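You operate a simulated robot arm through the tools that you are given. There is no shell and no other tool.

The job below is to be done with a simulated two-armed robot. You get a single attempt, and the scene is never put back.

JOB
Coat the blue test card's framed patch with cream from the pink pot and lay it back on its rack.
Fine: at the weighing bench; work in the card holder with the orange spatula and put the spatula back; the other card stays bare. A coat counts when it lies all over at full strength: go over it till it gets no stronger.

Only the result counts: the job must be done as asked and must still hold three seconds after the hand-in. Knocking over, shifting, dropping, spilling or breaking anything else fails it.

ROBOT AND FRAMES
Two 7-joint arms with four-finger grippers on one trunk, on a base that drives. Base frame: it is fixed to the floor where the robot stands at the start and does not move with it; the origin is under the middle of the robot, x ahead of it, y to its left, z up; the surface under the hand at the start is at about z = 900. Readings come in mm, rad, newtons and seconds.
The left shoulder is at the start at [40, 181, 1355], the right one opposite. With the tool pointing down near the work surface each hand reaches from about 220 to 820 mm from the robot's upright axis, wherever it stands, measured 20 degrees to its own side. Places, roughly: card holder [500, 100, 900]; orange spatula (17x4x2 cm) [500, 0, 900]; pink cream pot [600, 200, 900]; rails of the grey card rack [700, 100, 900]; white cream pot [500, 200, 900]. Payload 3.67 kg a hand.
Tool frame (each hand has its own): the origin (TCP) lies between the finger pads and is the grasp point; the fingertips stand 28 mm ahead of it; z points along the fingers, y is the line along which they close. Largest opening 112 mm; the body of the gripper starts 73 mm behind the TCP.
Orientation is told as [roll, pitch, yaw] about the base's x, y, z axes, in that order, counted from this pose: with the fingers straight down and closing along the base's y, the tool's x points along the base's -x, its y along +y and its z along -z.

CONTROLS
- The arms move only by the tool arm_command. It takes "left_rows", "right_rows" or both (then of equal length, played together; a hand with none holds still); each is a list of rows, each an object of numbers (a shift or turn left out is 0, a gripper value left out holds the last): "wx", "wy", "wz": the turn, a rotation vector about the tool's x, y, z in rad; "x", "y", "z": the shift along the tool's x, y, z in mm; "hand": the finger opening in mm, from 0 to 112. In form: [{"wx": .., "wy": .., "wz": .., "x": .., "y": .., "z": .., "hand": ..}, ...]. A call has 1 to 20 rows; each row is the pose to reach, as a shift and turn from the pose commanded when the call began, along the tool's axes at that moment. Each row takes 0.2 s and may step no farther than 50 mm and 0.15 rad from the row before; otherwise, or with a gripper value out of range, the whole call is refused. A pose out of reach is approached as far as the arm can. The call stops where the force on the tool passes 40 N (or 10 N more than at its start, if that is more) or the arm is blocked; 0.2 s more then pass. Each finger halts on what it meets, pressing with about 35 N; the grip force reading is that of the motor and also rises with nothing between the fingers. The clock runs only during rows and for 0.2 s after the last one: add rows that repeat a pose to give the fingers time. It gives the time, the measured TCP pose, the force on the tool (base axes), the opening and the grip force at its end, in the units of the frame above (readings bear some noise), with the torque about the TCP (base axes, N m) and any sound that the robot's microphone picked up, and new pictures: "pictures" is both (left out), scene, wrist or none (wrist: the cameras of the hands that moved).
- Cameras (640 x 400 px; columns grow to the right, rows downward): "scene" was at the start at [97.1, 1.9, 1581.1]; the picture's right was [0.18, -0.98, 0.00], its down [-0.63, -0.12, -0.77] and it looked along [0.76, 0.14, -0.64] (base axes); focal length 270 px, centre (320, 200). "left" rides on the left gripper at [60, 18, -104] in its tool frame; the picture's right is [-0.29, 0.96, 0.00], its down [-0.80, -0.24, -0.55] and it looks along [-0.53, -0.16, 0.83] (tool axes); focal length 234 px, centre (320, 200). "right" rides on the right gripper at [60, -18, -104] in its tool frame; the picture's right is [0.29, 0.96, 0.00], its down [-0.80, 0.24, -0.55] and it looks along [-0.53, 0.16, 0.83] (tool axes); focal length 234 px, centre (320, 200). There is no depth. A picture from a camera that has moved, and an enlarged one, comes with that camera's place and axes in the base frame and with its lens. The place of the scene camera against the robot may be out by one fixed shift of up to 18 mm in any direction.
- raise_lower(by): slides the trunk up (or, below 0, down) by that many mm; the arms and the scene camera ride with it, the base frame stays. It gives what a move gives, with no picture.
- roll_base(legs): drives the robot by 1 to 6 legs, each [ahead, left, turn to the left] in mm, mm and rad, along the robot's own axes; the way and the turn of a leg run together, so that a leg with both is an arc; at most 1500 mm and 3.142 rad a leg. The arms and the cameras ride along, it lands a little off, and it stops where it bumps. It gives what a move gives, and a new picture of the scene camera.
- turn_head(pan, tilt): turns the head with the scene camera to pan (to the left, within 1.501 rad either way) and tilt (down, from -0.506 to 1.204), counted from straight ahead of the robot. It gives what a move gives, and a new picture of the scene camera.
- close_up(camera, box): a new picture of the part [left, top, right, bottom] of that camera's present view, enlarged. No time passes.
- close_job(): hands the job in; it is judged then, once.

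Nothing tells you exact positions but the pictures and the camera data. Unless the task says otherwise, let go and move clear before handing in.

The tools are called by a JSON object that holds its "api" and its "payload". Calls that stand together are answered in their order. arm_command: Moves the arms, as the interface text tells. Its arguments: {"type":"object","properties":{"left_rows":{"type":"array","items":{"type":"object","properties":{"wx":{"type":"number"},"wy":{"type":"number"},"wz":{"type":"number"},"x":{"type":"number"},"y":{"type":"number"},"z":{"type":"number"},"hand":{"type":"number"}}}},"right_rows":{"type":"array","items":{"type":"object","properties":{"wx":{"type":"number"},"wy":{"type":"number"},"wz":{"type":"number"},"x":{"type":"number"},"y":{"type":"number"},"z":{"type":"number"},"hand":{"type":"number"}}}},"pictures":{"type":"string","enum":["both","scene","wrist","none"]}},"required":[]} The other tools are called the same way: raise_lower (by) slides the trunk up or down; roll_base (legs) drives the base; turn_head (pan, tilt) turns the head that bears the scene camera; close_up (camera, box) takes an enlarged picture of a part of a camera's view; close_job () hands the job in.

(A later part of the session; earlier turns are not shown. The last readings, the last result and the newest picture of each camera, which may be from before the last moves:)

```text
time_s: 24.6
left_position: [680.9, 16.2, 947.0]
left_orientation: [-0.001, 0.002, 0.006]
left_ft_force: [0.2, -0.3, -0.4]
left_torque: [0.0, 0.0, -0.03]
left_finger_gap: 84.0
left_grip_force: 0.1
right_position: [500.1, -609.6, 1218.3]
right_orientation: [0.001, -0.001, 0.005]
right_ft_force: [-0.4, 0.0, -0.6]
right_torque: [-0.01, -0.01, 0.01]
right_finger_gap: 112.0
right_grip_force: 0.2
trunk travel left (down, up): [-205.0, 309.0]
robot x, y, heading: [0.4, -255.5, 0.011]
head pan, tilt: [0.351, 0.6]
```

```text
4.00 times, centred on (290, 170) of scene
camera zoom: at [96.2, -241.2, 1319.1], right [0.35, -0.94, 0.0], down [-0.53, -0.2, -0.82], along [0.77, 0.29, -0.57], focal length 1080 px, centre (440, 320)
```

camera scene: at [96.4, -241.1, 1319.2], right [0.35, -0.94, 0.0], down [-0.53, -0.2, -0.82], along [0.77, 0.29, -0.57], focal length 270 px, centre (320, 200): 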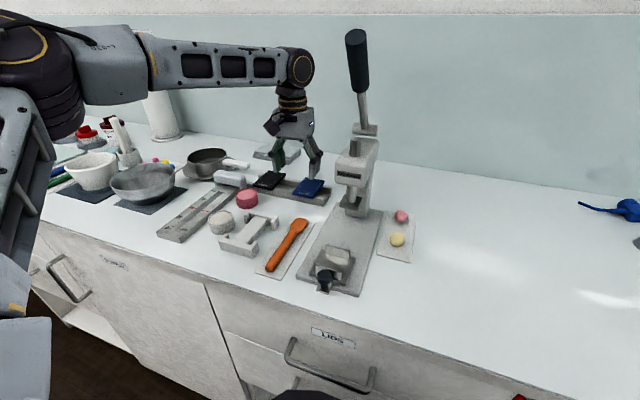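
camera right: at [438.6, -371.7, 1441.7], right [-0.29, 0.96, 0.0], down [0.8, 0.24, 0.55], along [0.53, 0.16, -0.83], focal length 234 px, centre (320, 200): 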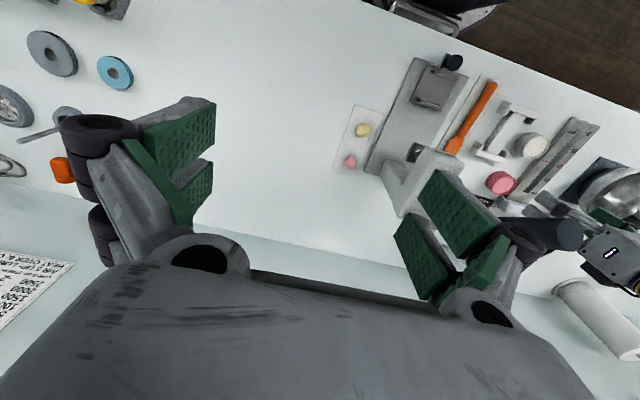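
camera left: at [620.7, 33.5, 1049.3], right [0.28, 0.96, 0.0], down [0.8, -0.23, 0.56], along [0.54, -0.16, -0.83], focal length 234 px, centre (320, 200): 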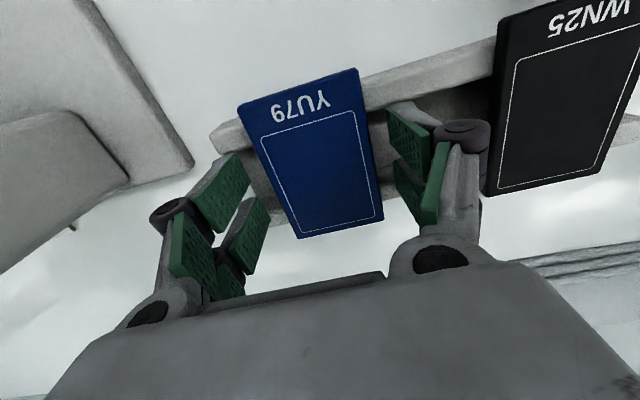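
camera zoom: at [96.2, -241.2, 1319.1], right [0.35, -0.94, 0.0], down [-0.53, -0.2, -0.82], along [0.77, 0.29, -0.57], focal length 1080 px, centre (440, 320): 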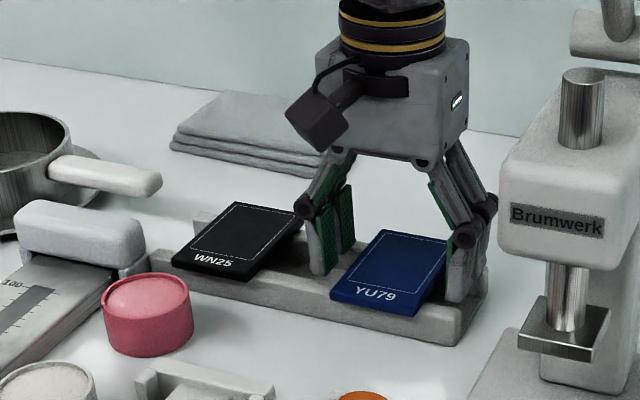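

The force is clear at z 947, and the card is level with its top at ~926–927. I'll settle 1 mm lower, centre on it, and close.

{"api": "arm_command", "payload": {"left_rows": [{"y": 1, "z": 1}, {"y": 1, "z": 1, "hand": 70}, {"y": 1, "z": 1, "hand": 54}, {"y": 1, "z": 1, "hand": 50}, {"y": 1, "z": 1, "hand": 50}], "pictures": "wrist"}}

{"api": "close_up", "payload": {"camera": "left", "box": [190, 50, 440, 250]}}

```text
time_s: 25.8
left_position: [680.7, 17.5, 948.5]
left_orientation: [0.0, -0.006, 0.006]
left_ft_force: [5.3, 4.7, 22.8]
left_torque: [0.3, 0.4, -0.11]
left_finger_gap: 59.5
left_grip_force: 34.8
right_position: [498.3, -610.8, 1219.0]
right_orientation: [0.001, -0.001, 0.006]
right_ft_force: [-0.1, 0.7, -0.1]
right_torque: [0.0, -0.01, -0.01]
right_finger_gap: 111.6
right_grip_force: 0.1
trunk travel left (down, up): [-205.0, 309.0]
robot x, y, heading: [1.8, -257.1, 0.001]
head pan, tilt: [0.351, 0.6]
camera left: at [620.4, 35.7, 1053.9], right [0.28, 0.96, 0.0], down [0.8, -0.24, 0.56], along [0.54, -0.16, -0.83], focal length 234 px, centre (320, 200)
```

left: 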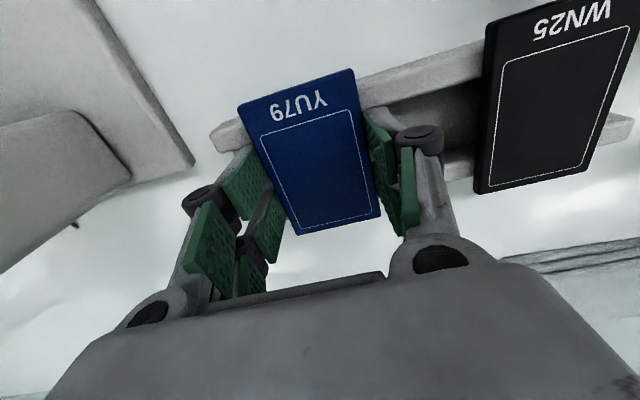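

```text
2.00 times, centred on (315, 150) of left
camera zoom: at [620.4, 35.7, 1053.9], right [0.28, 0.96, 0.0], down [0.8, -0.24, 0.56], along [0.54, -0.16, -0.83], focal length 468 px, centre (330, 300)
```

zoom: 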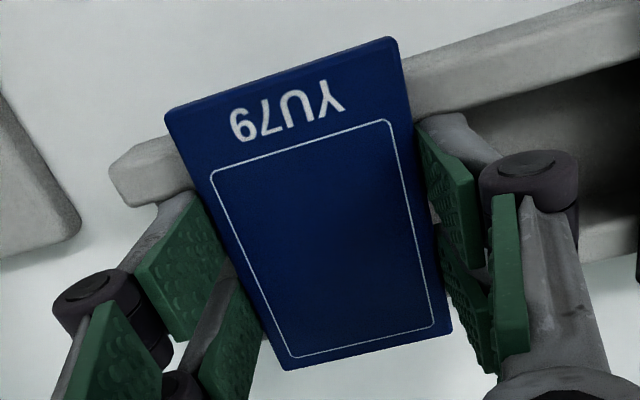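

The card is gripped: gap 59.5 mm, 35 N. I'll lift straight up.

{"api": "arm_command", "payload": {"left_rows": [{"z": -6}, {"z": -20}, {"z": -45}, {"z": -75}, {"z": -75}], "pictures": "both"}}

{"api": "close_up", "payload": {"camera": "left", "box": [190, 50, 440, 250]}}

```text
time_s: 27.0
left_position: [681.3, 18.0, 1019.5]
left_orientation: [0.0, 0.003, 0.005]
left_ft_force: [-0.9, 0.7, -1.0]
left_torque: [0.0, 0.01, 0.03]
left_finger_gap: 59.2
left_grip_force: 35.5
right_position: [499.3, -609.7, 1218.7]
right_orientation: [0.0, 0.0, 0.005]
right_ft_force: [-0.2, -1.0, -0.2]
right_torque: [0.02, 0.0, -0.02]
right_finger_gap: 112.3
right_grip_force: 0.1
trunk travel left (down, up): [-205.0, 309.0]
robot x, y, heading: [1.2, -256.5, 0.004]
head pan, tilt: [0.351, 0.6]
camera scene: at [96.5, -240.9, 1319.1], right [0.35, -0.94, 0.0], down [-0.53, -0.2, -0.82], along [0.77, 0.29, -0.57], focal length 270 px, centre (320, 200)
camera left: at [621.5, 35.4, 1124.5], right [0.28, 0.96, 0.0], down [0.8, -0.24, 0.55], along [0.53, -0.16, -0.83], focal length 234 px, centre (320, 200)
```

scene: 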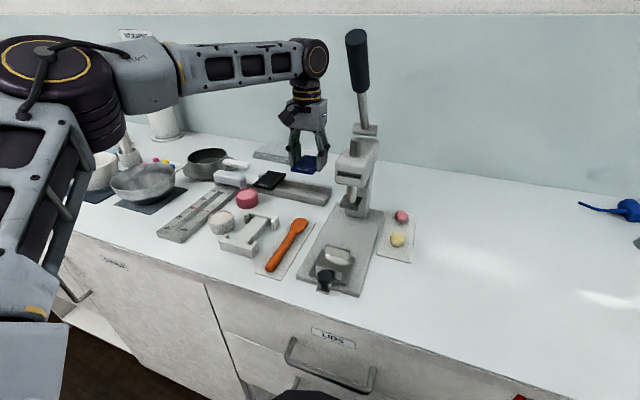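
left: 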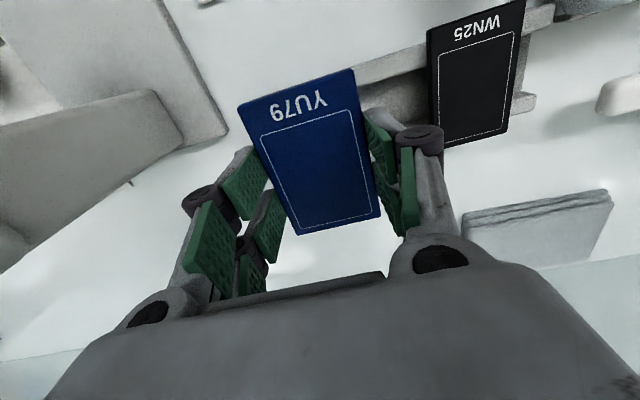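

```text
2.00 times, centred on (315, 150) of left
camera zoom: at [621.5, 35.4, 1124.5], right [0.28, 0.96, 0.0], down [0.8, -0.24, 0.55], along [0.53, -0.16, -0.83], focal length 468 px, centre (330, 300)
```

zoom: 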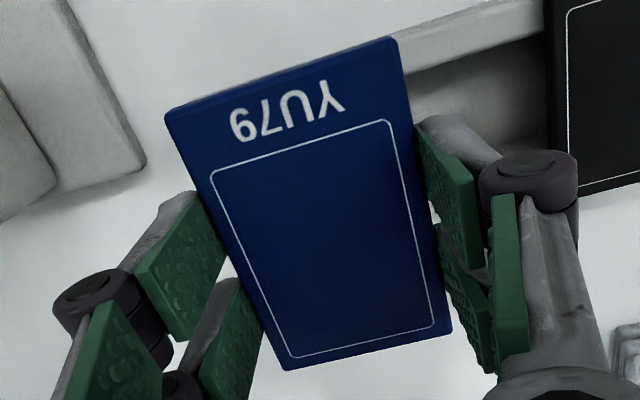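

The card is held level and centred in the hand. I'll carry it above the holder at [481.5, 76.3].

{"api": "arm_command", "payload": {"left_rows": [{"x": 35, "y": 10}, {"x": 75, "y": 22}, {"x": 115, "y": 34}, {"x": 155, "y": 46}, {"x": 185, "y": 55}, {"x": 200, "y": 58.3, "z": 10}, {"x": 200, "y": 58.3, "z": 20}, {"x": 200, "y": 58.3, "z": 20}], "pictures": "both"}}

{"api": "close_up", "payload": {"camera": "left", "box": [220, 0, 420, 250]}}

{"api": "close_up", "payload": {"camera": "scene", "box": [170, 150, 330, 270]}}

```text
time_s: 28.8
left_position: [478.9, 75.1, 1000.5]
left_orientation: [0.0, -0.002, 0.006]
left_ft_force: [0.1, -1.0, -0.4]
left_torque: [-0.01, -0.02, 0.01]
left_finger_gap: 59.2
left_grip_force: 35.1
right_position: [500.0, -610.9, 1218.9]
right_orientation: [0.0, -0.001, 0.005]
right_ft_force: [-0.2, 0.2, 0.6]
right_torque: [0.01, 0.03, 0.01]
right_finger_gap: 112.3
right_grip_force: 0.1
trunk travel left (down, up): [-205.0, 309.0]
robot x, y, heading: [-0.7, -255.3, 0.002]
head pan, tilt: [0.351, 0.6]
camera scene: at [96.1, -240.9, 1319.2], right [0.35, -0.94, 0.0], down [-0.53, -0.2, -0.83], along [0.77, 0.29, -0.56], focal length 270 px, centre (320, 200)
camera left: at [419.7, 93.4, 1105.4], right [0.28, 0.96, 0.0], down [0.8, -0.24, 0.55], along [0.53, -0.16, -0.83], focal length 234 px, centre (320, 200)
```

scene: 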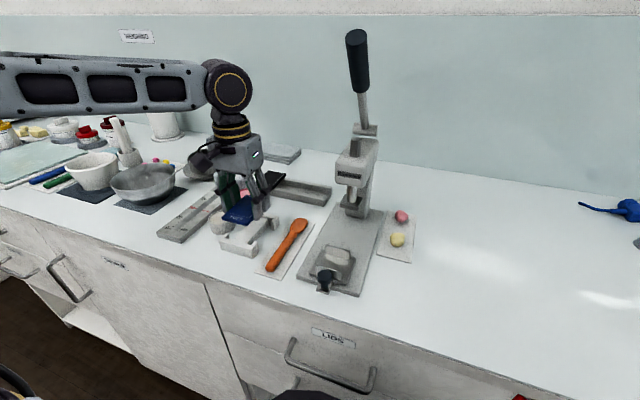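
left: 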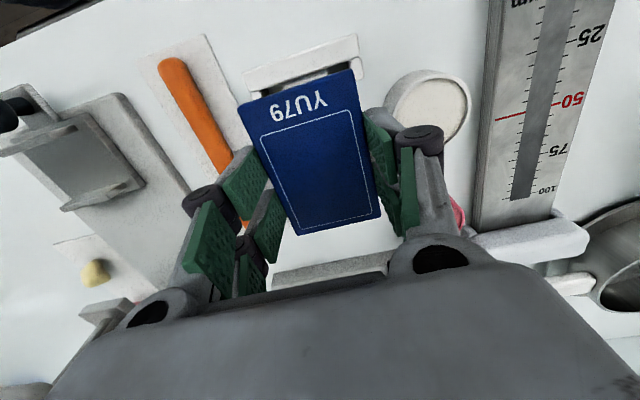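

```text
1.60 times, centred on (320, 125) of left
camera zoom: at [419.7, 93.4, 1105.4], right [0.28, 0.96, 0.0], down [0.8, -0.24, 0.55], along [0.53, -0.16, -0.83], focal length 375 px, centre (320, 320)
```

zoom: 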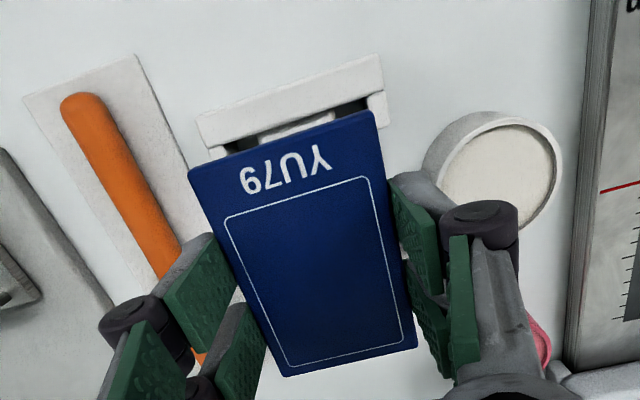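

```text
3.33 times, centred on (250, 210) of scene
camera zoom: at [96.1, -240.9, 1319.2], right [0.35, -0.94, 0.0], down [-0.53, -0.2, -0.83], along [0.77, 0.29, -0.56], focal length 900 px, centre (553, 167)
```

zoom: 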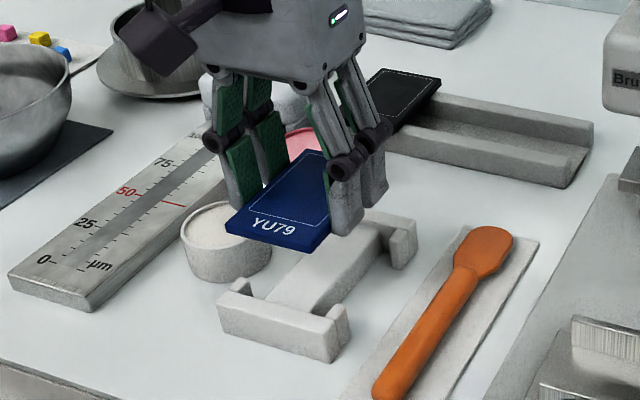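

The card hovers above the pocket. I'll correct by (+2, +1) mm and lower to just above the walls for a check.

{"api": "arm_command", "payload": {"left_rows": [{"x": -2, "y": 1, "z": 20}, {"x": -2, "y": 1, "z": 38}, {"x": -2, "y": 1, "z": 42}, {"x": -2, "y": 1, "z": 42}], "pictures": "none"}}

{"api": "close_up", "payload": {"camera": "left", "box": [220, 40, 420, 250]}}

{"api": "close_up", "payload": {"camera": "scene", "box": [200, 180, 300, 260]}}

```text
time_s: 29.8
left_position: [481.0, 76.5, 960.1]
left_orientation: [-0.001, 0.0, 0.005]
left_ft_force: [0.2, -0.1, 0.6]
left_torque: [0.02, 0.0, -0.02]
left_finger_gap: 59.3
left_grip_force: 35.2
right_position: [500.3, -610.0, 1218.6]
right_orientation: [-0.001, -0.001, 0.004]
right_ft_force: [-0.1, -0.4, 0.5]
right_torque: [-0.01, 0.03, 0.01]
right_finger_gap: 112.1
right_grip_force: 0.0
trunk travel left (down, up): [-205.0, 309.0]
robot x, y, heading: [-2.4, -257.4, 0.003]
head pan, tilt: [0.351, 0.6]
```

```text
1.90 times, centred on (320, 145) of left
camera zoom: at [422.4, 93.8, 1064.6], right [0.28, 0.96, 0.0], down [0.8, -0.24, 0.55], along [0.53, -0.16, -0.83], focal length 446 px, centre (320, 305)
```

zoom: 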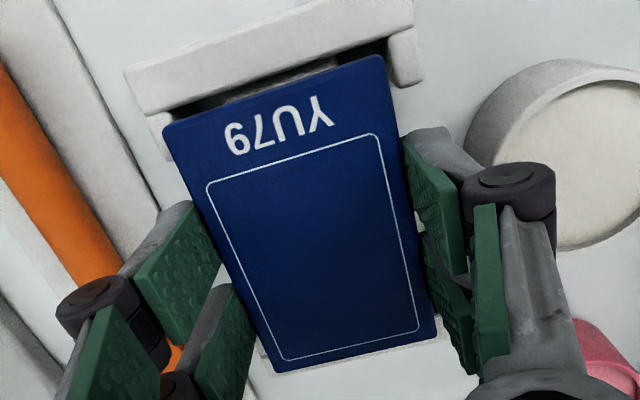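

```text
5.00 times, centred on (250, 220) of scene
camera zoom: at [96.3, -240.9, 1319.2], right [0.35, -0.94, 0.0], down [-0.53, -0.2, -0.82], along [0.77, 0.29, -0.57], focal length 1350 px, centre (670, 100)
```

zoom: 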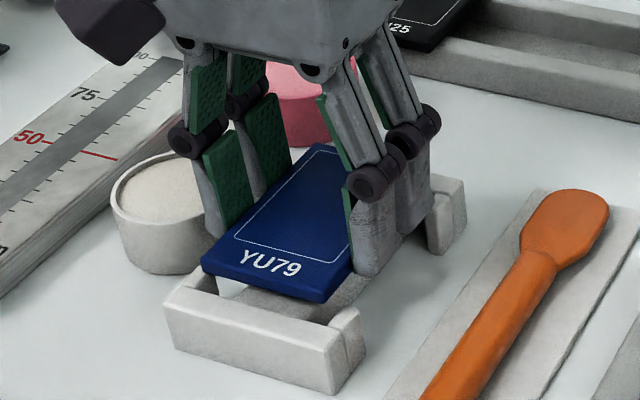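

Aligned within about 1 mm. I'll lower slowly into the pocket, watching the force.

{"api": "arm_command", "payload": {"left_rows": [{"x": 0.5, "y": 0.3, "z": 4}, {"x": 0.5, "y": 0.3, "z": 8}, {"x": 0.5, "y": 0.3, "z": 11}, {"x": 0.5, "y": 0.3, "z": 13}, {"x": 0.5, "y": 0.3, "z": 14}], "pictures": "none"}}

{"api": "close_up", "payload": {"camera": "left", "box": [220, 40, 420, 250]}}

{"api": "close_up", "payload": {"camera": "scene", "box": [200, 180, 300, 260]}}

```text
time_s: 31.0
left_position: [483.0, 77.4, 947.9]
left_orientation: [0.001, -0.002, 0.006]
left_ft_force: [-0.5, 1.0, 14.1]
left_torque: [-0.01, -0.05, -0.03]
left_finger_gap: 59.1
left_grip_force: 34.8
right_position: [498.8, -611.4, 1218.6]
right_orientation: [0.0, -0.002, 0.005]
right_ft_force: [-1.1, 0.5, 0.4]
right_torque: [-0.01, 0.02, 0.01]
right_finger_gap: 111.8
right_grip_force: 0.1
trunk travel left (down, up): [-205.0, 309.0]
robot x, y, heading: [1.1, -259.7, 0.002]
head pan, tilt: [0.351, 0.6]
```

```text
1.90 times, centred on (320, 145) of left
camera zoom: at [422.1, 94.3, 1051.7], right [0.28, 0.96, 0.0], down [0.8, -0.24, 0.56], along [0.53, -0.16, -0.83], focal length 446 px, centre (320, 305)
```

zoom: 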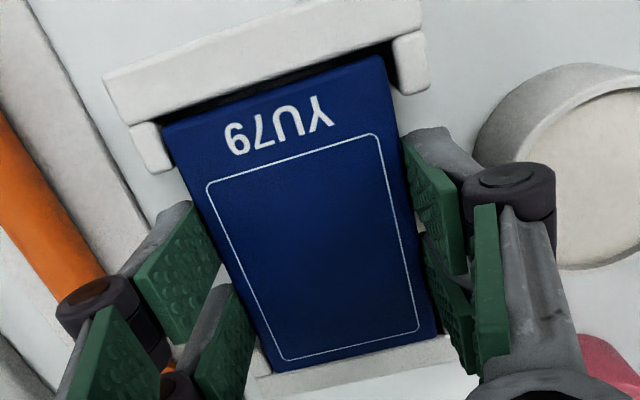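

```text
5.00 times, centred on (250, 220) of scene
camera zoom: at [95.2, -241.6, 1319.4], right [0.35, -0.94, 0.0], down [-0.53, -0.2, -0.83], along [0.77, 0.29, -0.56], focal length 1350 px, centre (670, 100)
```

zoom: 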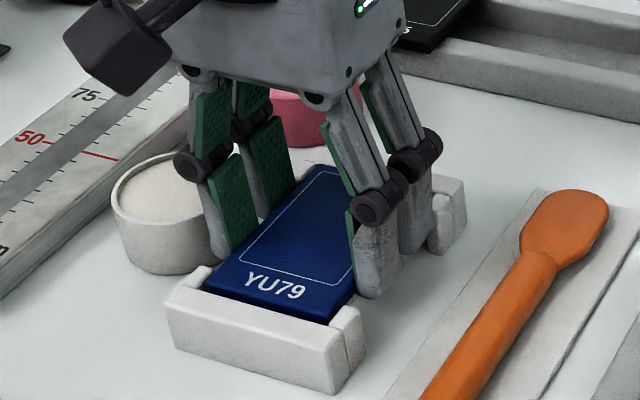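

The card sits in the near stubs but may be tight against the far wall. I'll lift 2 mm, shift 1.5 mm toward the robot, and lower again to compare the seat height.

{"api": "arm_command", "payload": {"left_rows": [{"z": -3}, {"x": 1.5, "z": -3}, {"x": 1.5, "z": 0}, {"x": 1.5, "z": 2}, {"x": 1.5, "z": 3}], "pictures": "none"}}

{"api": "close_up", "payload": {"camera": "scene", "box": [200, 190, 280, 255]}}

{"api": "close_up", "payload": {"camera": "left", "box": [270, 180, 400, 250]}}

{"api": "close_up", "payload": {"camera": "left", "box": [220, 30, 430, 130]}}

```text
time_s: 32.2
left_position: [480.9, 76.0, 944.0]
left_orientation: [0.0, -0.004, 0.006]
left_ft_force: [1.6, 5.1, 22.6]
left_torque: [0.13, -0.14, -0.02]
left_finger_gap: 59.5
left_grip_force: 34.2
right_position: [498.0, -611.6, 1218.9]
right_orientation: [-0.001, -0.002, 0.006]
right_ft_force: [0.2, 0.3, 0.0]
right_torque: [-0.01, -0.01, 0.03]
right_finger_gap: 112.0
right_grip_force: 0.0
trunk travel left (down, up): [-205.0, 309.0]
robot x, y, heading: [0.7, -257.5, 0.004]
head pan, tilt: [0.351, 0.6]
```

```text
6.15 times, centred on (240, 222) of scene
camera zoom: at [95.0, -241.4, 1319.4], right [0.35, -0.94, 0.0], down [-0.53, -0.2, -0.83], along [0.77, 0.29, -0.56], focal length 1661 px, centre (812, 62)
```

zoom: 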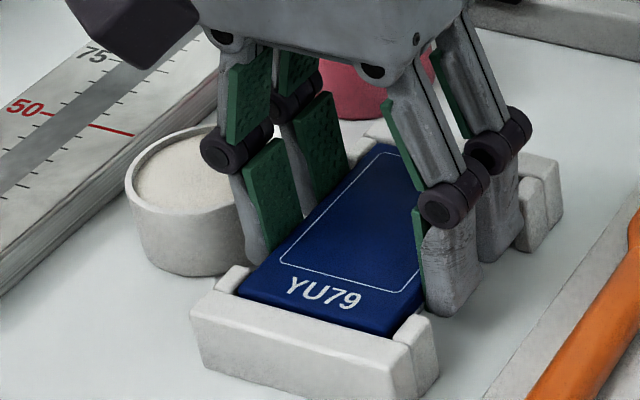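

```text
4.92 times, centred on (335, 215) of left
camera zoom: at [420.2, 94.3, 1048.4], right [0.28, 0.96, 0.0], down [0.8, -0.24, 0.56], along [0.53, -0.16, -0.83], focal length 1153 px, centre (246, 126)
```

zoom: 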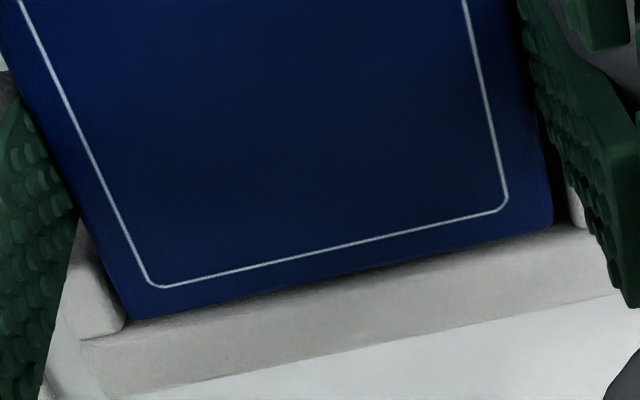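

```text
3.05 times, centred on (325, 80) of left
camera zoom: at [420.2, 94.3, 1048.4], right [0.28, 0.96, 0.0], down [0.8, -0.24, 0.56], along [0.53, -0.16, -0.83], focal length 714 px, centre (305, 566)
```

zoom: 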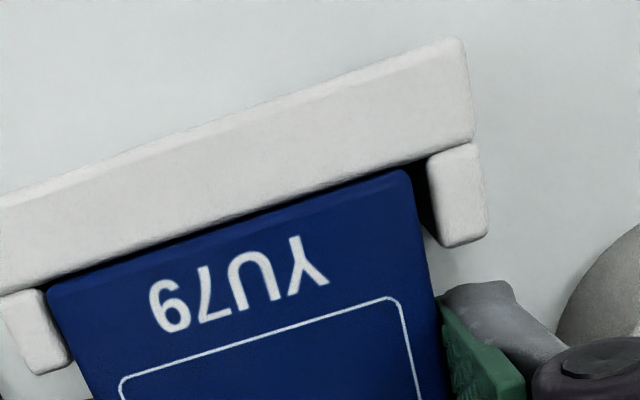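

The card is now seated about 4 mm lower, inside the pocket. I'll release and rise.

{"api": "arm_command", "payload": {"left_rows": [{"y": 1, "z": -0.5}, {"y": 1, "z": -0.5, "hand": 66}, {"y": 1, "z": -0.5, "hand": 70}, {"y": 1, "z": -0.5, "hand": 70}, {"y": 1, "z": -15}, {"y": 1, "z": -45}, {"x": 40, "y": 6, "z": -60}, {"x": 80, "y": 12, "z": -70}, {"x": 80, "y": 12, "z": -70}], "pictures": "wrist"}}

{"api": "close_up", "payload": {"camera": "left", "box": [240, 80, 400, 240]}}

{"api": "close_up", "payload": {"camera": "scene", "box": [200, 180, 300, 260]}}

```text
time_s: 34.2
left_position: [400.5, 86.3, 1012.3]
left_orientation: [0.001, 0.002, 0.004]
left_ft_force: [0.5, 0.7, -1.0]
left_torque: [0.02, 0.02, -0.01]
left_finger_gap: 69.8
left_grip_force: 0.0
right_position: [502.3, -612.0, 1217.6]
right_orientation: [0.0, 0.0, 0.005]
right_ft_force: [0.3, -1.1, 0.1]
right_torque: [0.02, 0.07, -0.01]
right_finger_gap: 112.2
right_grip_force: 0.1
trunk travel left (down, up): [-205.0, 309.0]
robot x, y, heading: [0.0, -259.7, -0.001]
head pan, tilt: [0.351, 0.6]
camera left: at [340.9, 104.3, 1117.2], right [0.28, 0.96, 0.0], down [0.8, -0.24, 0.55], along [0.53, -0.16, -0.83], focal length 234 px, centre (320, 200)
```

left: 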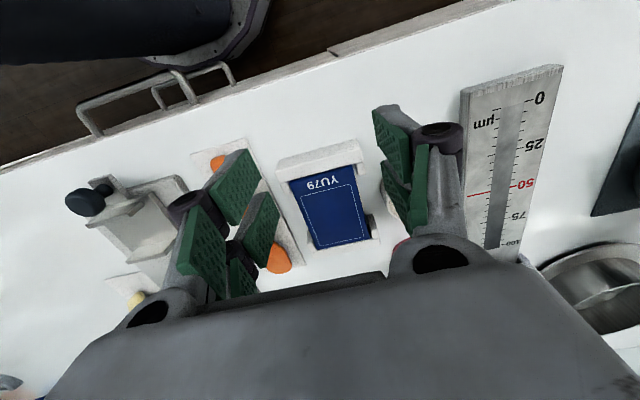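

```text
2.50 times, centred on (320, 160) of left
camera zoom: at [340.9, 104.3, 1117.2], right [0.28, 0.96, 0.0], down [0.8, -0.24, 0.55], along [0.53, -0.16, -0.83], focal length 585 px, centre (320, 300)
```

zoom: 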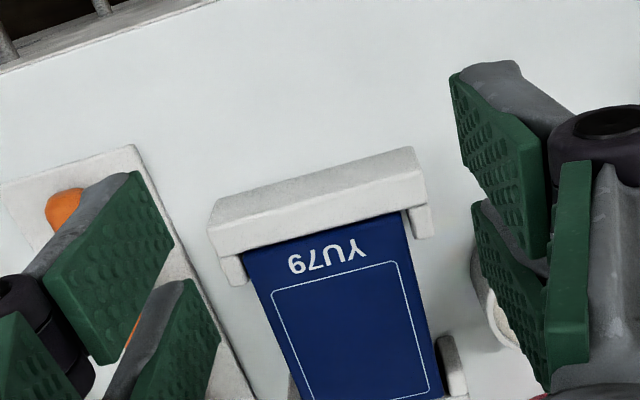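

```text
5.00 times, centred on (250, 220) of scene
camera zoom: at [97.4, -241.7, 1319.1], right [0.35, -0.94, 0.0], down [-0.53, -0.2, -0.82], along [0.77, 0.29, -0.57], focal length 1350 px, centre (670, 100)
```

zoom: 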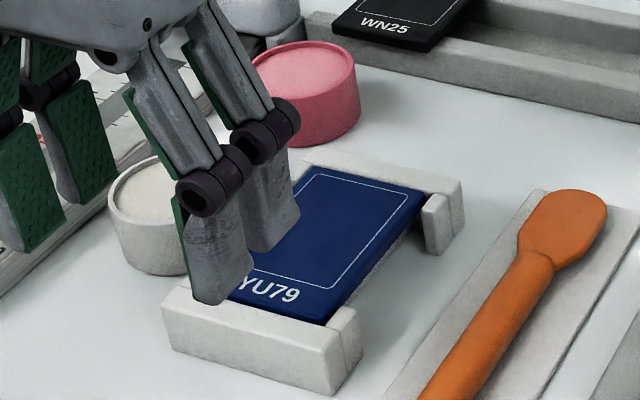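

The blue card sits in the holder. Next is the spatula: I'll move over its handle for a precise look.

{"api": "arm_command", "payload": {"left_rows": [{"y": -25, "z": -5, "hand": 60}, {"y": -50, "z": -5}, {"y": -75, "z": -5, "hand": 40}, {"y": -99, "z": -5}, {"y": -99, "z": -5}], "pictures": "wrist"}}

{"api": "close_up", "payload": {"camera": "left", "box": [220, 80, 420, 260]}}

{"api": "close_up", "payload": {"camera": "scene", "box": [240, 200, 360, 300]}}

```text
time_s: 35.4
left_position: [401.0, -11.7, 1017.7]
left_orientation: [0.0, 0.0, 0.005]
left_ft_force: [-0.7, 0.8, -0.2]
left_torque: [-0.02, -0.03, -0.02]
left_finger_gap: 40.0
left_grip_force: 0.0
right_position: [499.3, -608.8, 1219.2]
right_orientation: [0.0, -0.002, 0.005]
right_ft_force: [0.1, 0.3, -0.2]
right_torque: [0.01, -0.04, 0.01]
right_finger_gap: 111.8
right_grip_force: 0.0
trunk travel left (down, up): [-205.0, 309.0]
robot x, y, heading: [0.3, -261.3, -0.001]
head pan, tilt: [0.351, 0.6]
camera left: at [339.6, 6.1, 1122.4], right [0.28, 0.96, 0.0], down [0.8, -0.24, 0.55], along [0.53, -0.16, -0.83], focal length 234 px, centre (320, 200)
```

left: 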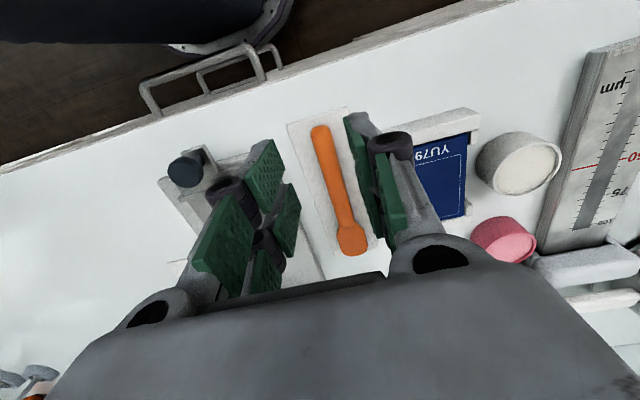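

```text
2.22 times, centred on (320, 170) of left
camera zoom: at [339.6, 6.1, 1122.4], right [0.28, 0.96, 0.0], down [0.8, -0.24, 0.55], along [0.53, -0.16, -0.83], focal length 520 px, centre (320, 267)
```

zoom: 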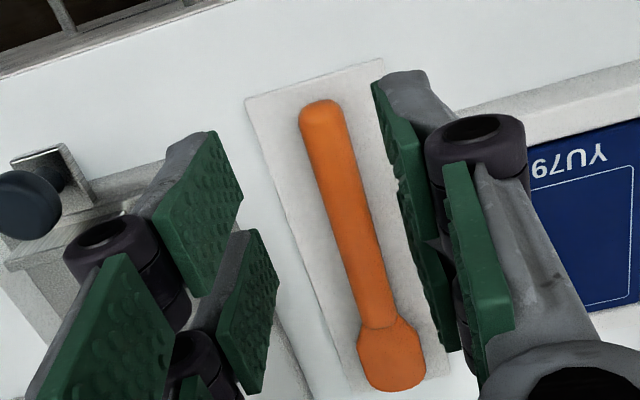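

```text
4.00 times, centred on (300, 250) of scene
camera zoom: at [95.9, -240.0, 1319.2], right [0.35, -0.94, 0.0], down [-0.53, -0.2, -0.82], along [0.77, 0.29, -0.57], focal length 1080 px, centre (400, 0)
```

zoom: 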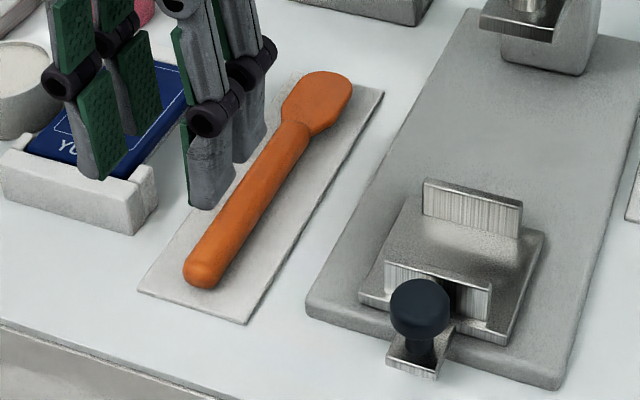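

The spatula handle is about 20 mm thick, running from x ≈ 398 to 513 at y ≈ -12 at x = 465. I'll tilt the fingers forward by 0.35 rad and lower over the handle at x ≈ 465.

{"api": "arm_command", "payload": {"left_rows": [{"x": -20, "z": 5, "wy": -0.12}, {"x": -40, "z": 10, "wy": -0.24}, {"x": -64, "z": 20, "wy": -0.35, "wz": 0.03}, {"x": -64, "z": 45, "wy": -0.35, "wz": 0.03}, {"x": -64, "z": 65, "wy": -0.35, "wz": 0.03}, {"x": -64, "z": 72, "wy": -0.35, "wz": 0.03}, {"x": -64, "z": 72, "wy": -0.35, "wz": 0.03}], "pictures": "both"}}

{"api": "close_up", "payload": {"camera": "left", "box": [220, 60, 420, 260]}}

{"api": "close_up", "payload": {"camera": "scene", "box": [220, 170, 360, 280]}}

```text
time_s: 37.0
left_position: [465.5, -10.9, 946.6]
left_orientation: [0.006, -0.348, -0.026]
left_ft_force: [-0.3, 0.4, -0.3]
left_torque: [-0.02, 0.01, 0.0]
left_finger_gap: 40.0
left_grip_force: 0.1
right_position: [500.0, -610.7, 1219.5]
right_orientation: [-0.002, 0.0, 0.004]
right_ft_force: [-0.4, -0.1, -0.4]
right_torque: [0.01, 0.0, 0.0]
right_finger_gap: 112.0
right_grip_force: 0.1
trunk travel left (down, up): [-205.0, 309.0]
robot x, y, heading: [-0.0, -257.1, 0.003]
head pan, tilt: [0.351, 0.6]
camera scene: at [96.2, -241.0, 1319.2], right [0.35, -0.94, 0.0], down [-0.53, -0.2, -0.82], along [0.77, 0.29, -0.57], focal length 270 px, centre (320, 200)
camera left: at [373.8, 9.7, 1024.2], right [0.29, 0.95, 0.1], down [0.55, -0.26, 0.79], along [0.78, -0.18, -0.6], focal length 234 px, centre (320, 200)
```

scene: 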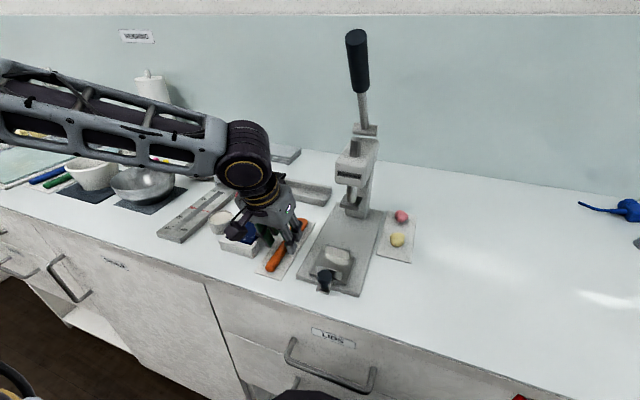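
left: 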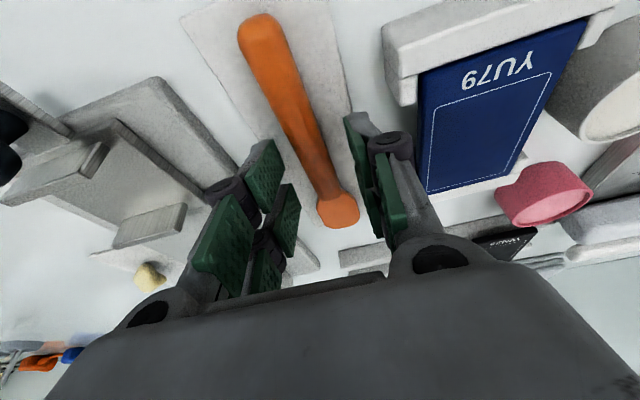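

```text
2.00 times, centred on (320, 160) of left
camera zoom: at [373.8, 9.7, 1024.2], right [0.29, 0.95, 0.1], down [0.55, -0.26, 0.79], along [0.78, -0.18, -0.6], focal length 468 px, centre (320, 280)
```

zoom: 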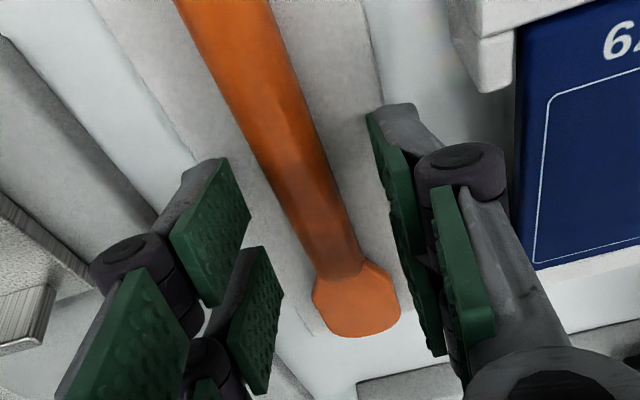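

```text
3.64 times, centred on (290, 225) of scene
camera zoom: at [96.2, -241.0, 1319.2], right [0.35, -0.94, 0.0], down [-0.53, -0.2, -0.82], along [0.77, 0.29, -0.57], focal length 981 px, centre (429, 109)
```

zoom: 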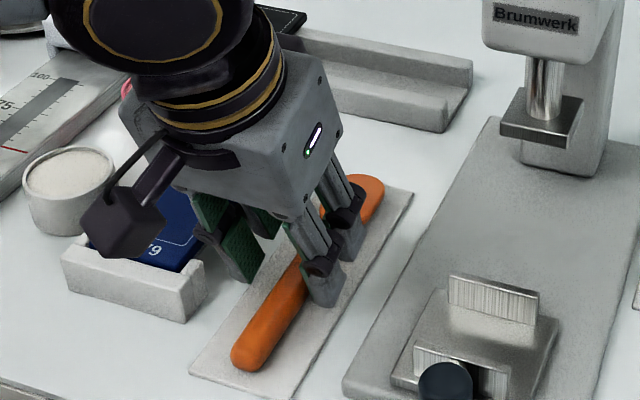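

The handle lies between the fingers. I'll lower 9 mm and close on it.

{"api": "arm_command", "payload": {"left_rows": [{"x": 1.7, "y": -0.7, "z": 4.7}, {"x": 3.1, "y": -0.7, "z": 8.5}, {"x": 3.1, "y": -0.7, "z": 8.5}, {"x": 3.1, "y": -0.7, "z": 8.5, "hand": 24}, {"x": 3.1, "y": -0.7, "z": 8.5, "hand": 12}, {"x": 3.1, "y": -0.7, "z": 8.5, "hand": 8}, {"x": 3.1, "y": -0.7, "z": 8.5, "hand": 8}], "pictures": "none"}}

{"api": "close_up", "payload": {"camera": "left", "box": [200, 0, 420, 260]}}

```text
time_s: 38.6
left_position: [464.4, -12.4, 938.1]
left_orientation: [0.005, -0.351, -0.025]
left_ft_force: [2.0, -6.6, 15.2]
left_torque: [-0.36, 0.12, 0.06]
left_finger_gap: 18.1
left_grip_force: 35.1
right_position: [497.9, -610.9, 1217.6]
right_orientation: [0.002, -0.001, 0.004]
right_ft_force: [0.0, 0.0, -0.2]
right_torque: [0.0, 0.01, 0.0]
right_finger_gap: 112.0
right_grip_force: 0.1
trunk travel left (down, up): [-205.0, 309.0]
robot x, y, heading: [2.0, -257.1, 0.006]
head pan, tilt: [0.351, 0.6]
```

```text
1.54 times, centred on (310, 130) of left
camera zoom: at [373.5, 7.2, 1015.8], right [0.29, 0.95, 0.1], down [0.55, -0.26, 0.79], along [0.78, -0.18, -0.6], focal length 360 px, centre (335, 308)
```

zoom: 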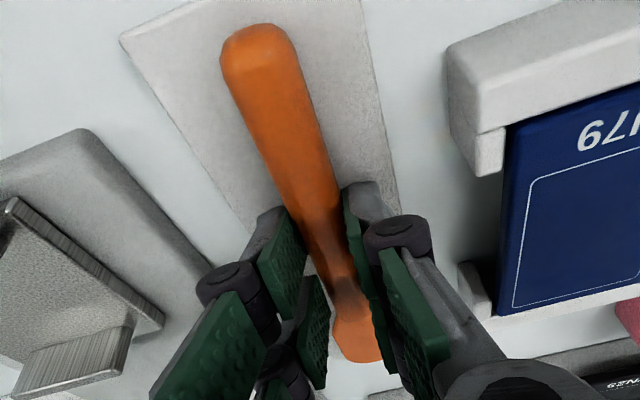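

The spatula handle is gripped (gap 18 mm). I'll lift it straight up.

{"api": "arm_command", "payload": {"left_rows": [{"x": -2, "z": -5.6}, {"x": -10, "z": -28}, {"x": -22, "z": -60}, {"x": -34, "z": -94}, {"x": -34, "z": -94}], "pictures": "both"}}

{"api": "close_up", "payload": {"camera": "left", "box": [200, 0, 420, 260]}}

{"api": "close_up", "payload": {"camera": "scene", "box": [220, 150, 360, 260]}}

```text
time_s: 39.8
left_position: [463.1, -12.0, 1037.3]
left_orientation: [0.005, -0.348, -0.025]
left_ft_force: [-0.6, -0.2, -0.2]
left_torque: [0.0, -0.01, 0.03]
left_finger_gap: 18.3
left_grip_force: 34.8
right_position: [500.7, -609.9, 1218.4]
right_orientation: [0.0, 0.0, 0.004]
right_ft_force: [0.6, 0.0, 0.5]
right_torque: [0.01, 0.02, 0.02]
right_finger_gap: 111.8
right_grip_force: 0.1
trunk travel left (down, up): [-205.0, 309.0]
robot x, y, heading: [-0.7, -256.0, 0.007]
head pan, tilt: [0.351, 0.6]
camera scene: at [96.6, -240.9, 1319.1], right [0.35, -0.94, 0.0], down [-0.53, -0.2, -0.82], along [0.77, 0.29, -0.57], focal length 270 px, centre (320, 200)
camera left: at [371.9, 7.9, 1115.5], right [0.29, 0.95, 0.1], down [0.55, -0.26, 0.79], along [0.78, -0.18, -0.6], focal length 234 px, centre (320, 200)
```

scene: 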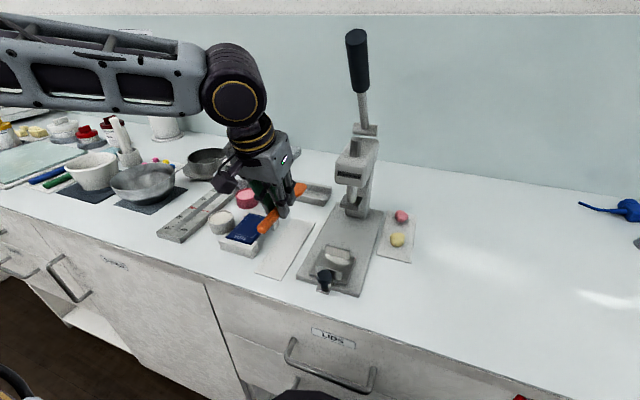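
left: 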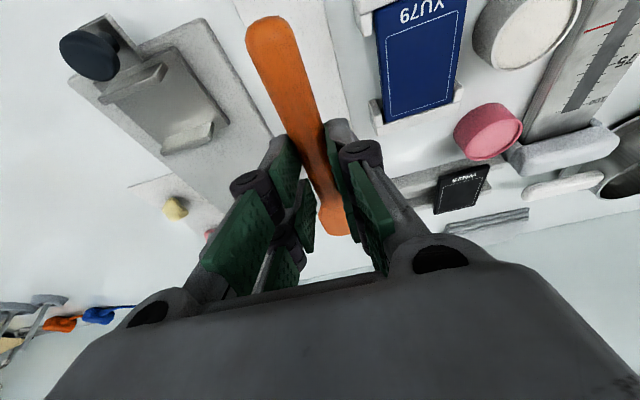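

```text
1.54 times, centred on (310, 130) of left
camera zoom: at [371.9, 7.9, 1115.5], right [0.29, 0.95, 0.1], down [0.55, -0.26, 0.79], along [0.78, -0.18, -0.6], focal length 360 px, centre (335, 308)
```

zoom: 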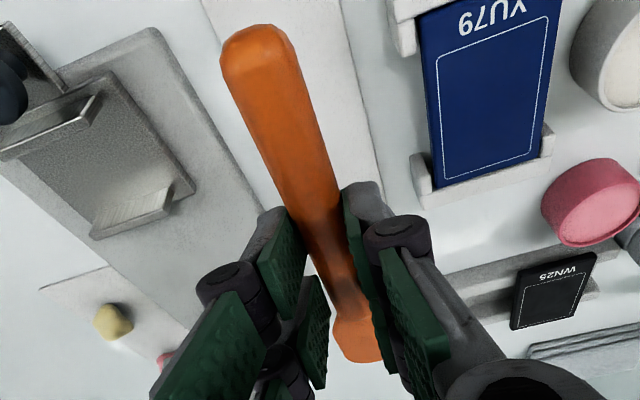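

```text
3.64 times, centred on (290, 205) of scene
camera zoom: at [96.6, -240.9, 1319.1], right [0.35, -0.94, 0.0], down [-0.53, -0.2, -0.82], along [0.77, 0.29, -0.57], focal length 981 px, centre (429, 182)
```

zoom: 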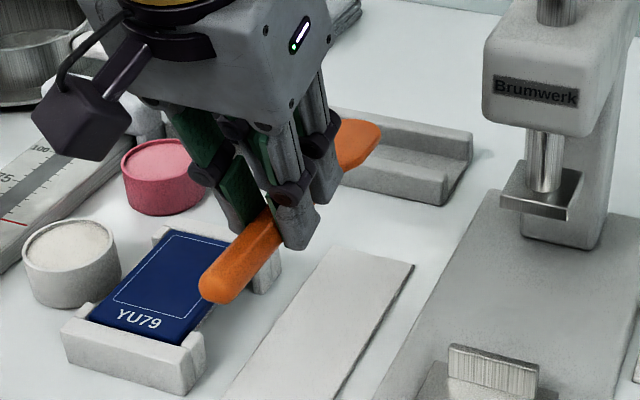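

The spatula came up without slipping. I'll check how the blade sits relative to the hand at higher zoom.

{"api": "close_up", "payload": {"camera": "left", "box": [280, 110, 380, 250]}}

{"api": "close_up", "payload": {"camera": "left", "box": [230, 0, 370, 140]}}

{"api": "close_up", "payload": {"camera": "scene", "box": [250, 165, 320, 240]}}

```text
2.86 times, centred on (330, 180) of left
camera zoom: at [371.9, 7.9, 1115.5], right [0.29, 0.95, 0.1], down [0.55, -0.26, 0.79], along [0.78, -0.18, -0.6], focal length 669 px, centre (291, 257)
```

zoom: 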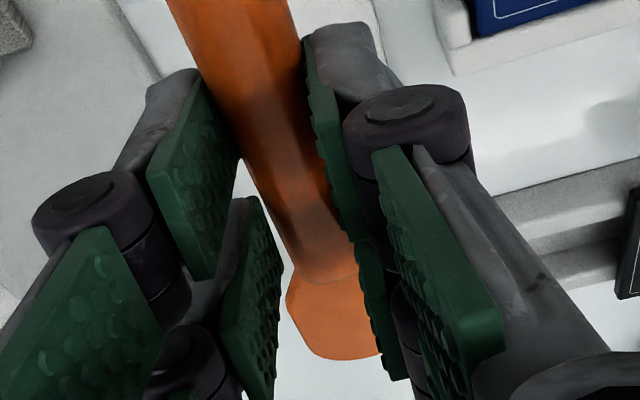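

```text
2.86 times, centred on (300, 70) of left
camera zoom: at [371.9, 7.9, 1115.5], right [0.29, 0.95, 0.1], down [0.55, -0.26, 0.79], along [0.78, -0.18, -0.6], focal length 669 px, centre (377, 571)
```

zoom: 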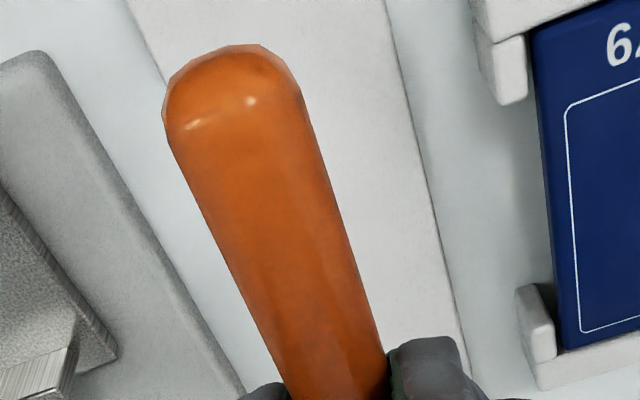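

```text
5.33 times, centred on (285, 202) of scene
camera zoom: at [96.6, -240.9, 1319.1], right [0.35, -0.94, 0.0], down [-0.53, -0.2, -0.82], along [0.77, 0.29, -0.57], focal length 1439 px, centre (507, 187)
```

zoom: 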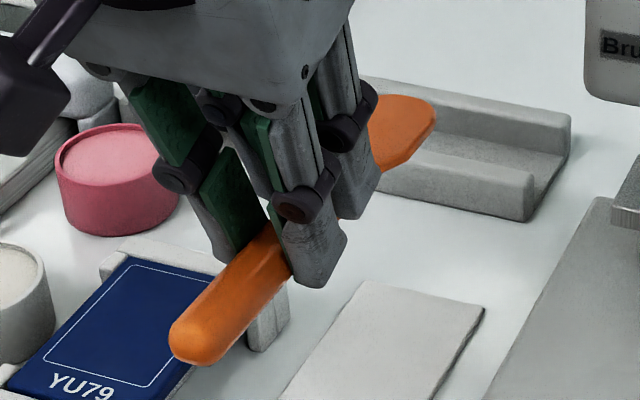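

The blade is centred in the grip. I'll carry it to the pink pot (about [583, 156], rim z ≈ 936), pitching the blade down by 0.65 rad on the way, well above everything.

{"api": "arm_command", "payload": {"left_rows": [{"x": -18, "y": 10, "z": -26, "wy": 0.05}, {"x": -25, "y": 40, "z": -22, "wy": 0.15}, {"x": -32, "y": 70, "z": -18, "wy": 0.25}, {"x": -39, "y": 100, "z": -14, "wy": 0.36}, {"x": -46, "y": 130, "z": -10, "wy": 0.47}, {"x": -54, "y": 155, "z": -7, "wy": 0.57}, {"x": -61, "y": 171.5, "z": -5, "wy": 0.65}, {"x": -61, "y": 171.5, "z": -5, "wy": 0.65}], "pictures": "both"}}

{"api": "close_up", "payload": {"camera": "left", "box": [200, 60, 460, 270]}}

{"api": "close_up", "payload": {"camera": "scene", "box": [180, 130, 320, 240]}}

```text
time_s: 41.6
left_position: [524.6, 156.8, 1063.4]
left_orientation: [0.006, 0.299, -0.022]
left_ft_force: [-0.8, -0.2, 0.3]
left_torque: [-0.02, -0.02, -0.01]
left_finger_gap: 18.5
left_grip_force: 35.1
right_position: [500.8, -610.2, 1219.0]
right_orientation: [0.003, -0.001, 0.005]
right_ft_force: [-0.6, -0.1, 0.0]
right_torque: [0.01, -0.03, -0.01]
right_finger_gap: 112.1
right_grip_force: 0.0
trunk travel left (down, up): [-205.0, 309.0]
robot x, y, heading: [3.0, -259.7, 0.003]
head pan, tilt: [0.351, 0.6]
camera scene: at [95.6, -241.0, 1319.2], right [0.35, -0.94, 0.0], down [-0.53, -0.2, -0.83], along [0.77, 0.29, -0.56], focal length 270 px, centre (320, 200)
camera left: at [498.5, 176.1, 1181.1], right [0.3, 0.95, -0.08], down [0.92, -0.26, 0.29], along [0.26, -0.16, -0.95], focal length 234 px, centre (320, 200)
```

scene: 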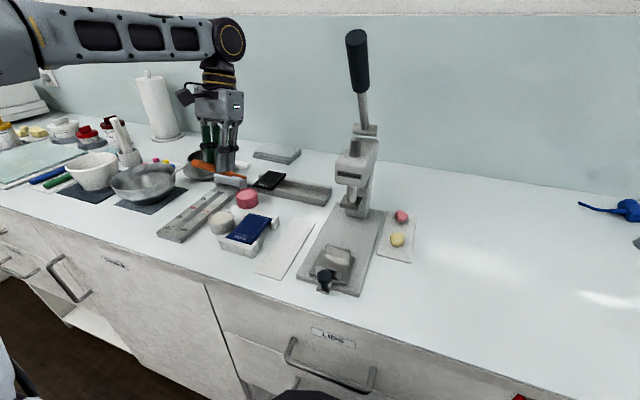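
left: 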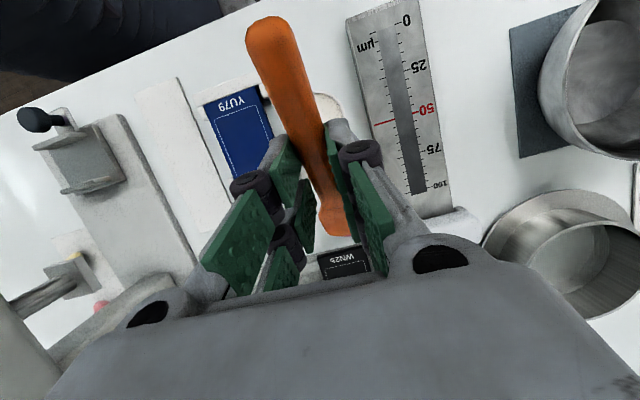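

```text
1.90 times, centred on (330, 165) of left
camera zoom: at [498.5, 176.1, 1181.1], right [0.3, 0.95, -0.08], down [0.92, -0.26, 0.29], along [0.26, -0.16, -0.95], focal length 446 px, centre (301, 267)
```

zoom: 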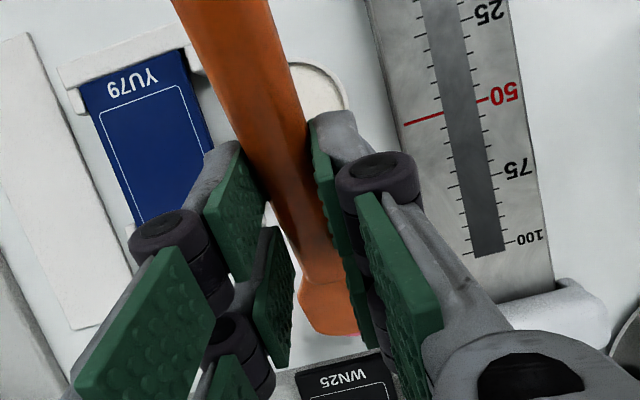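

```text
3.64 times, centred on (250, 185) of scene
camera zoom: at [95.6, -241.0, 1319.2], right [0.35, -0.94, 0.0], down [-0.53, -0.2, -0.83], along [0.77, 0.29, -0.56], focal length 981 px, centre (574, 254)
```

zoom: 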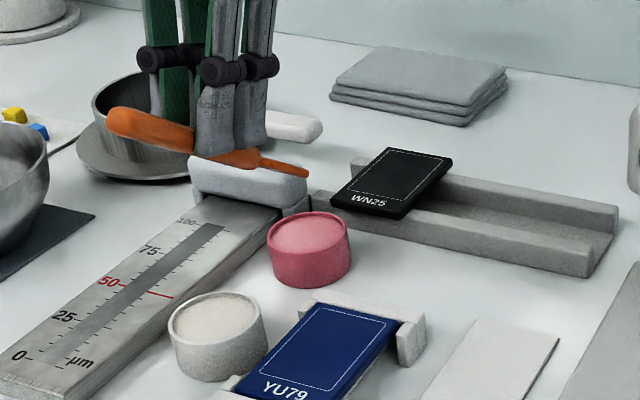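

To locate the pot precisely without the spatula hiding it, I'll sidestep the hand by about 105 mm and look at the pot from the wrist.

{"api": "arm_command", "payload": {"left_rows": [{"y": -36}, {"y": -72}, {"y": -106}, {"y": -106}], "pictures": "wrist"}}

{"api": "close_up", "payload": {"camera": "left", "box": [390, 120, 510, 240]}}

{"api": "close_up", "payload": {"camera": "left", "box": [270, 30, 450, 150]}}

```text
time_s: 42.6
left_position: [522.8, 53.2, 1063.4]
left_orientation: [0.004, 0.3, -0.021]
left_ft_force: [-0.2, 0.4, -0.9]
left_torque: [-0.04, -0.01, 0.02]
left_finger_gap: 18.3
left_grip_force: 34.7
right_position: [499.2, -610.5, 1219.4]
right_orientation: [0.001, 0.001, 0.005]
right_ft_force: [-0.4, 0.8, 1.0]
right_torque: [0.0, 0.01, 0.01]
right_finger_gap: 111.9
right_grip_force: 0.0
trunk travel left (down, up): [-205.0, 309.0]
robot x, y, heading: [-0.2, -256.9, -0.001]
head pan, tilt: [0.351, 0.6]
camera left: at [496.2, 70.8, 1181.0], right [0.3, 0.95, -0.08], down [0.92, -0.26, 0.29], along [0.26, -0.16, -0.95], focal length 234 px, centre (320, 200)
```

left: 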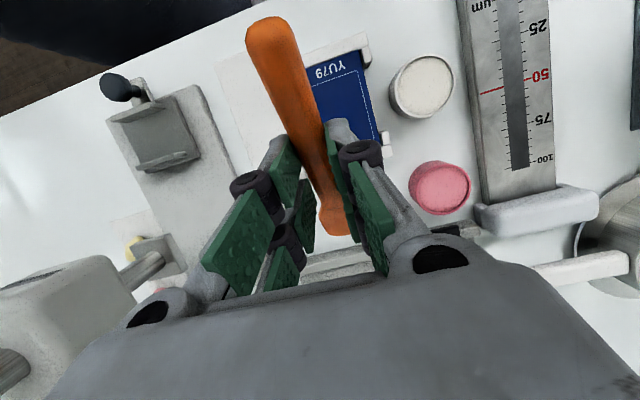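

```text
3.33 times, centred on (450, 180) of left
camera zoom: at [496.2, 70.8, 1181.0], right [0.3, 0.95, -0.08], down [0.92, -0.26, 0.29], along [0.26, -0.16, -0.95], focal length 781 px, centre (-113, 267)
```

zoom: 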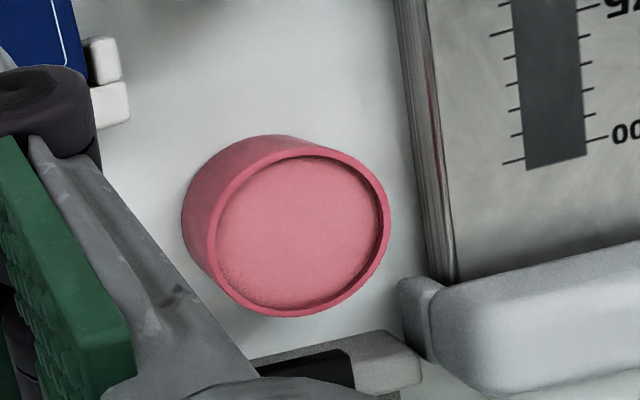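

```text
3.33 times, centred on (360, 90) of left
camera zoom: at [496.2, 70.8, 1181.0], right [0.3, 0.95, -0.08], down [0.92, -0.26, 0.29], along [0.26, -0.16, -0.95], focal length 781 px, centre (187, 567)
```

zoom: 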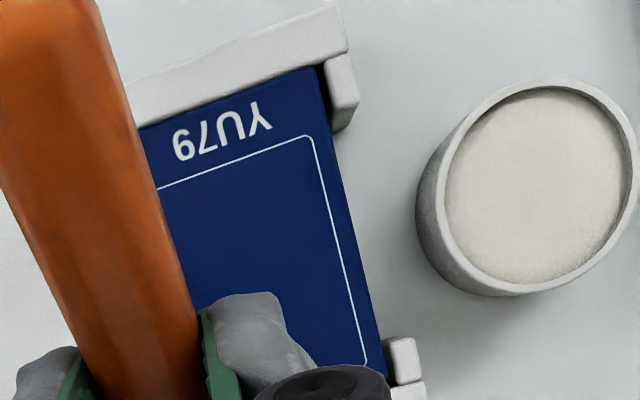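

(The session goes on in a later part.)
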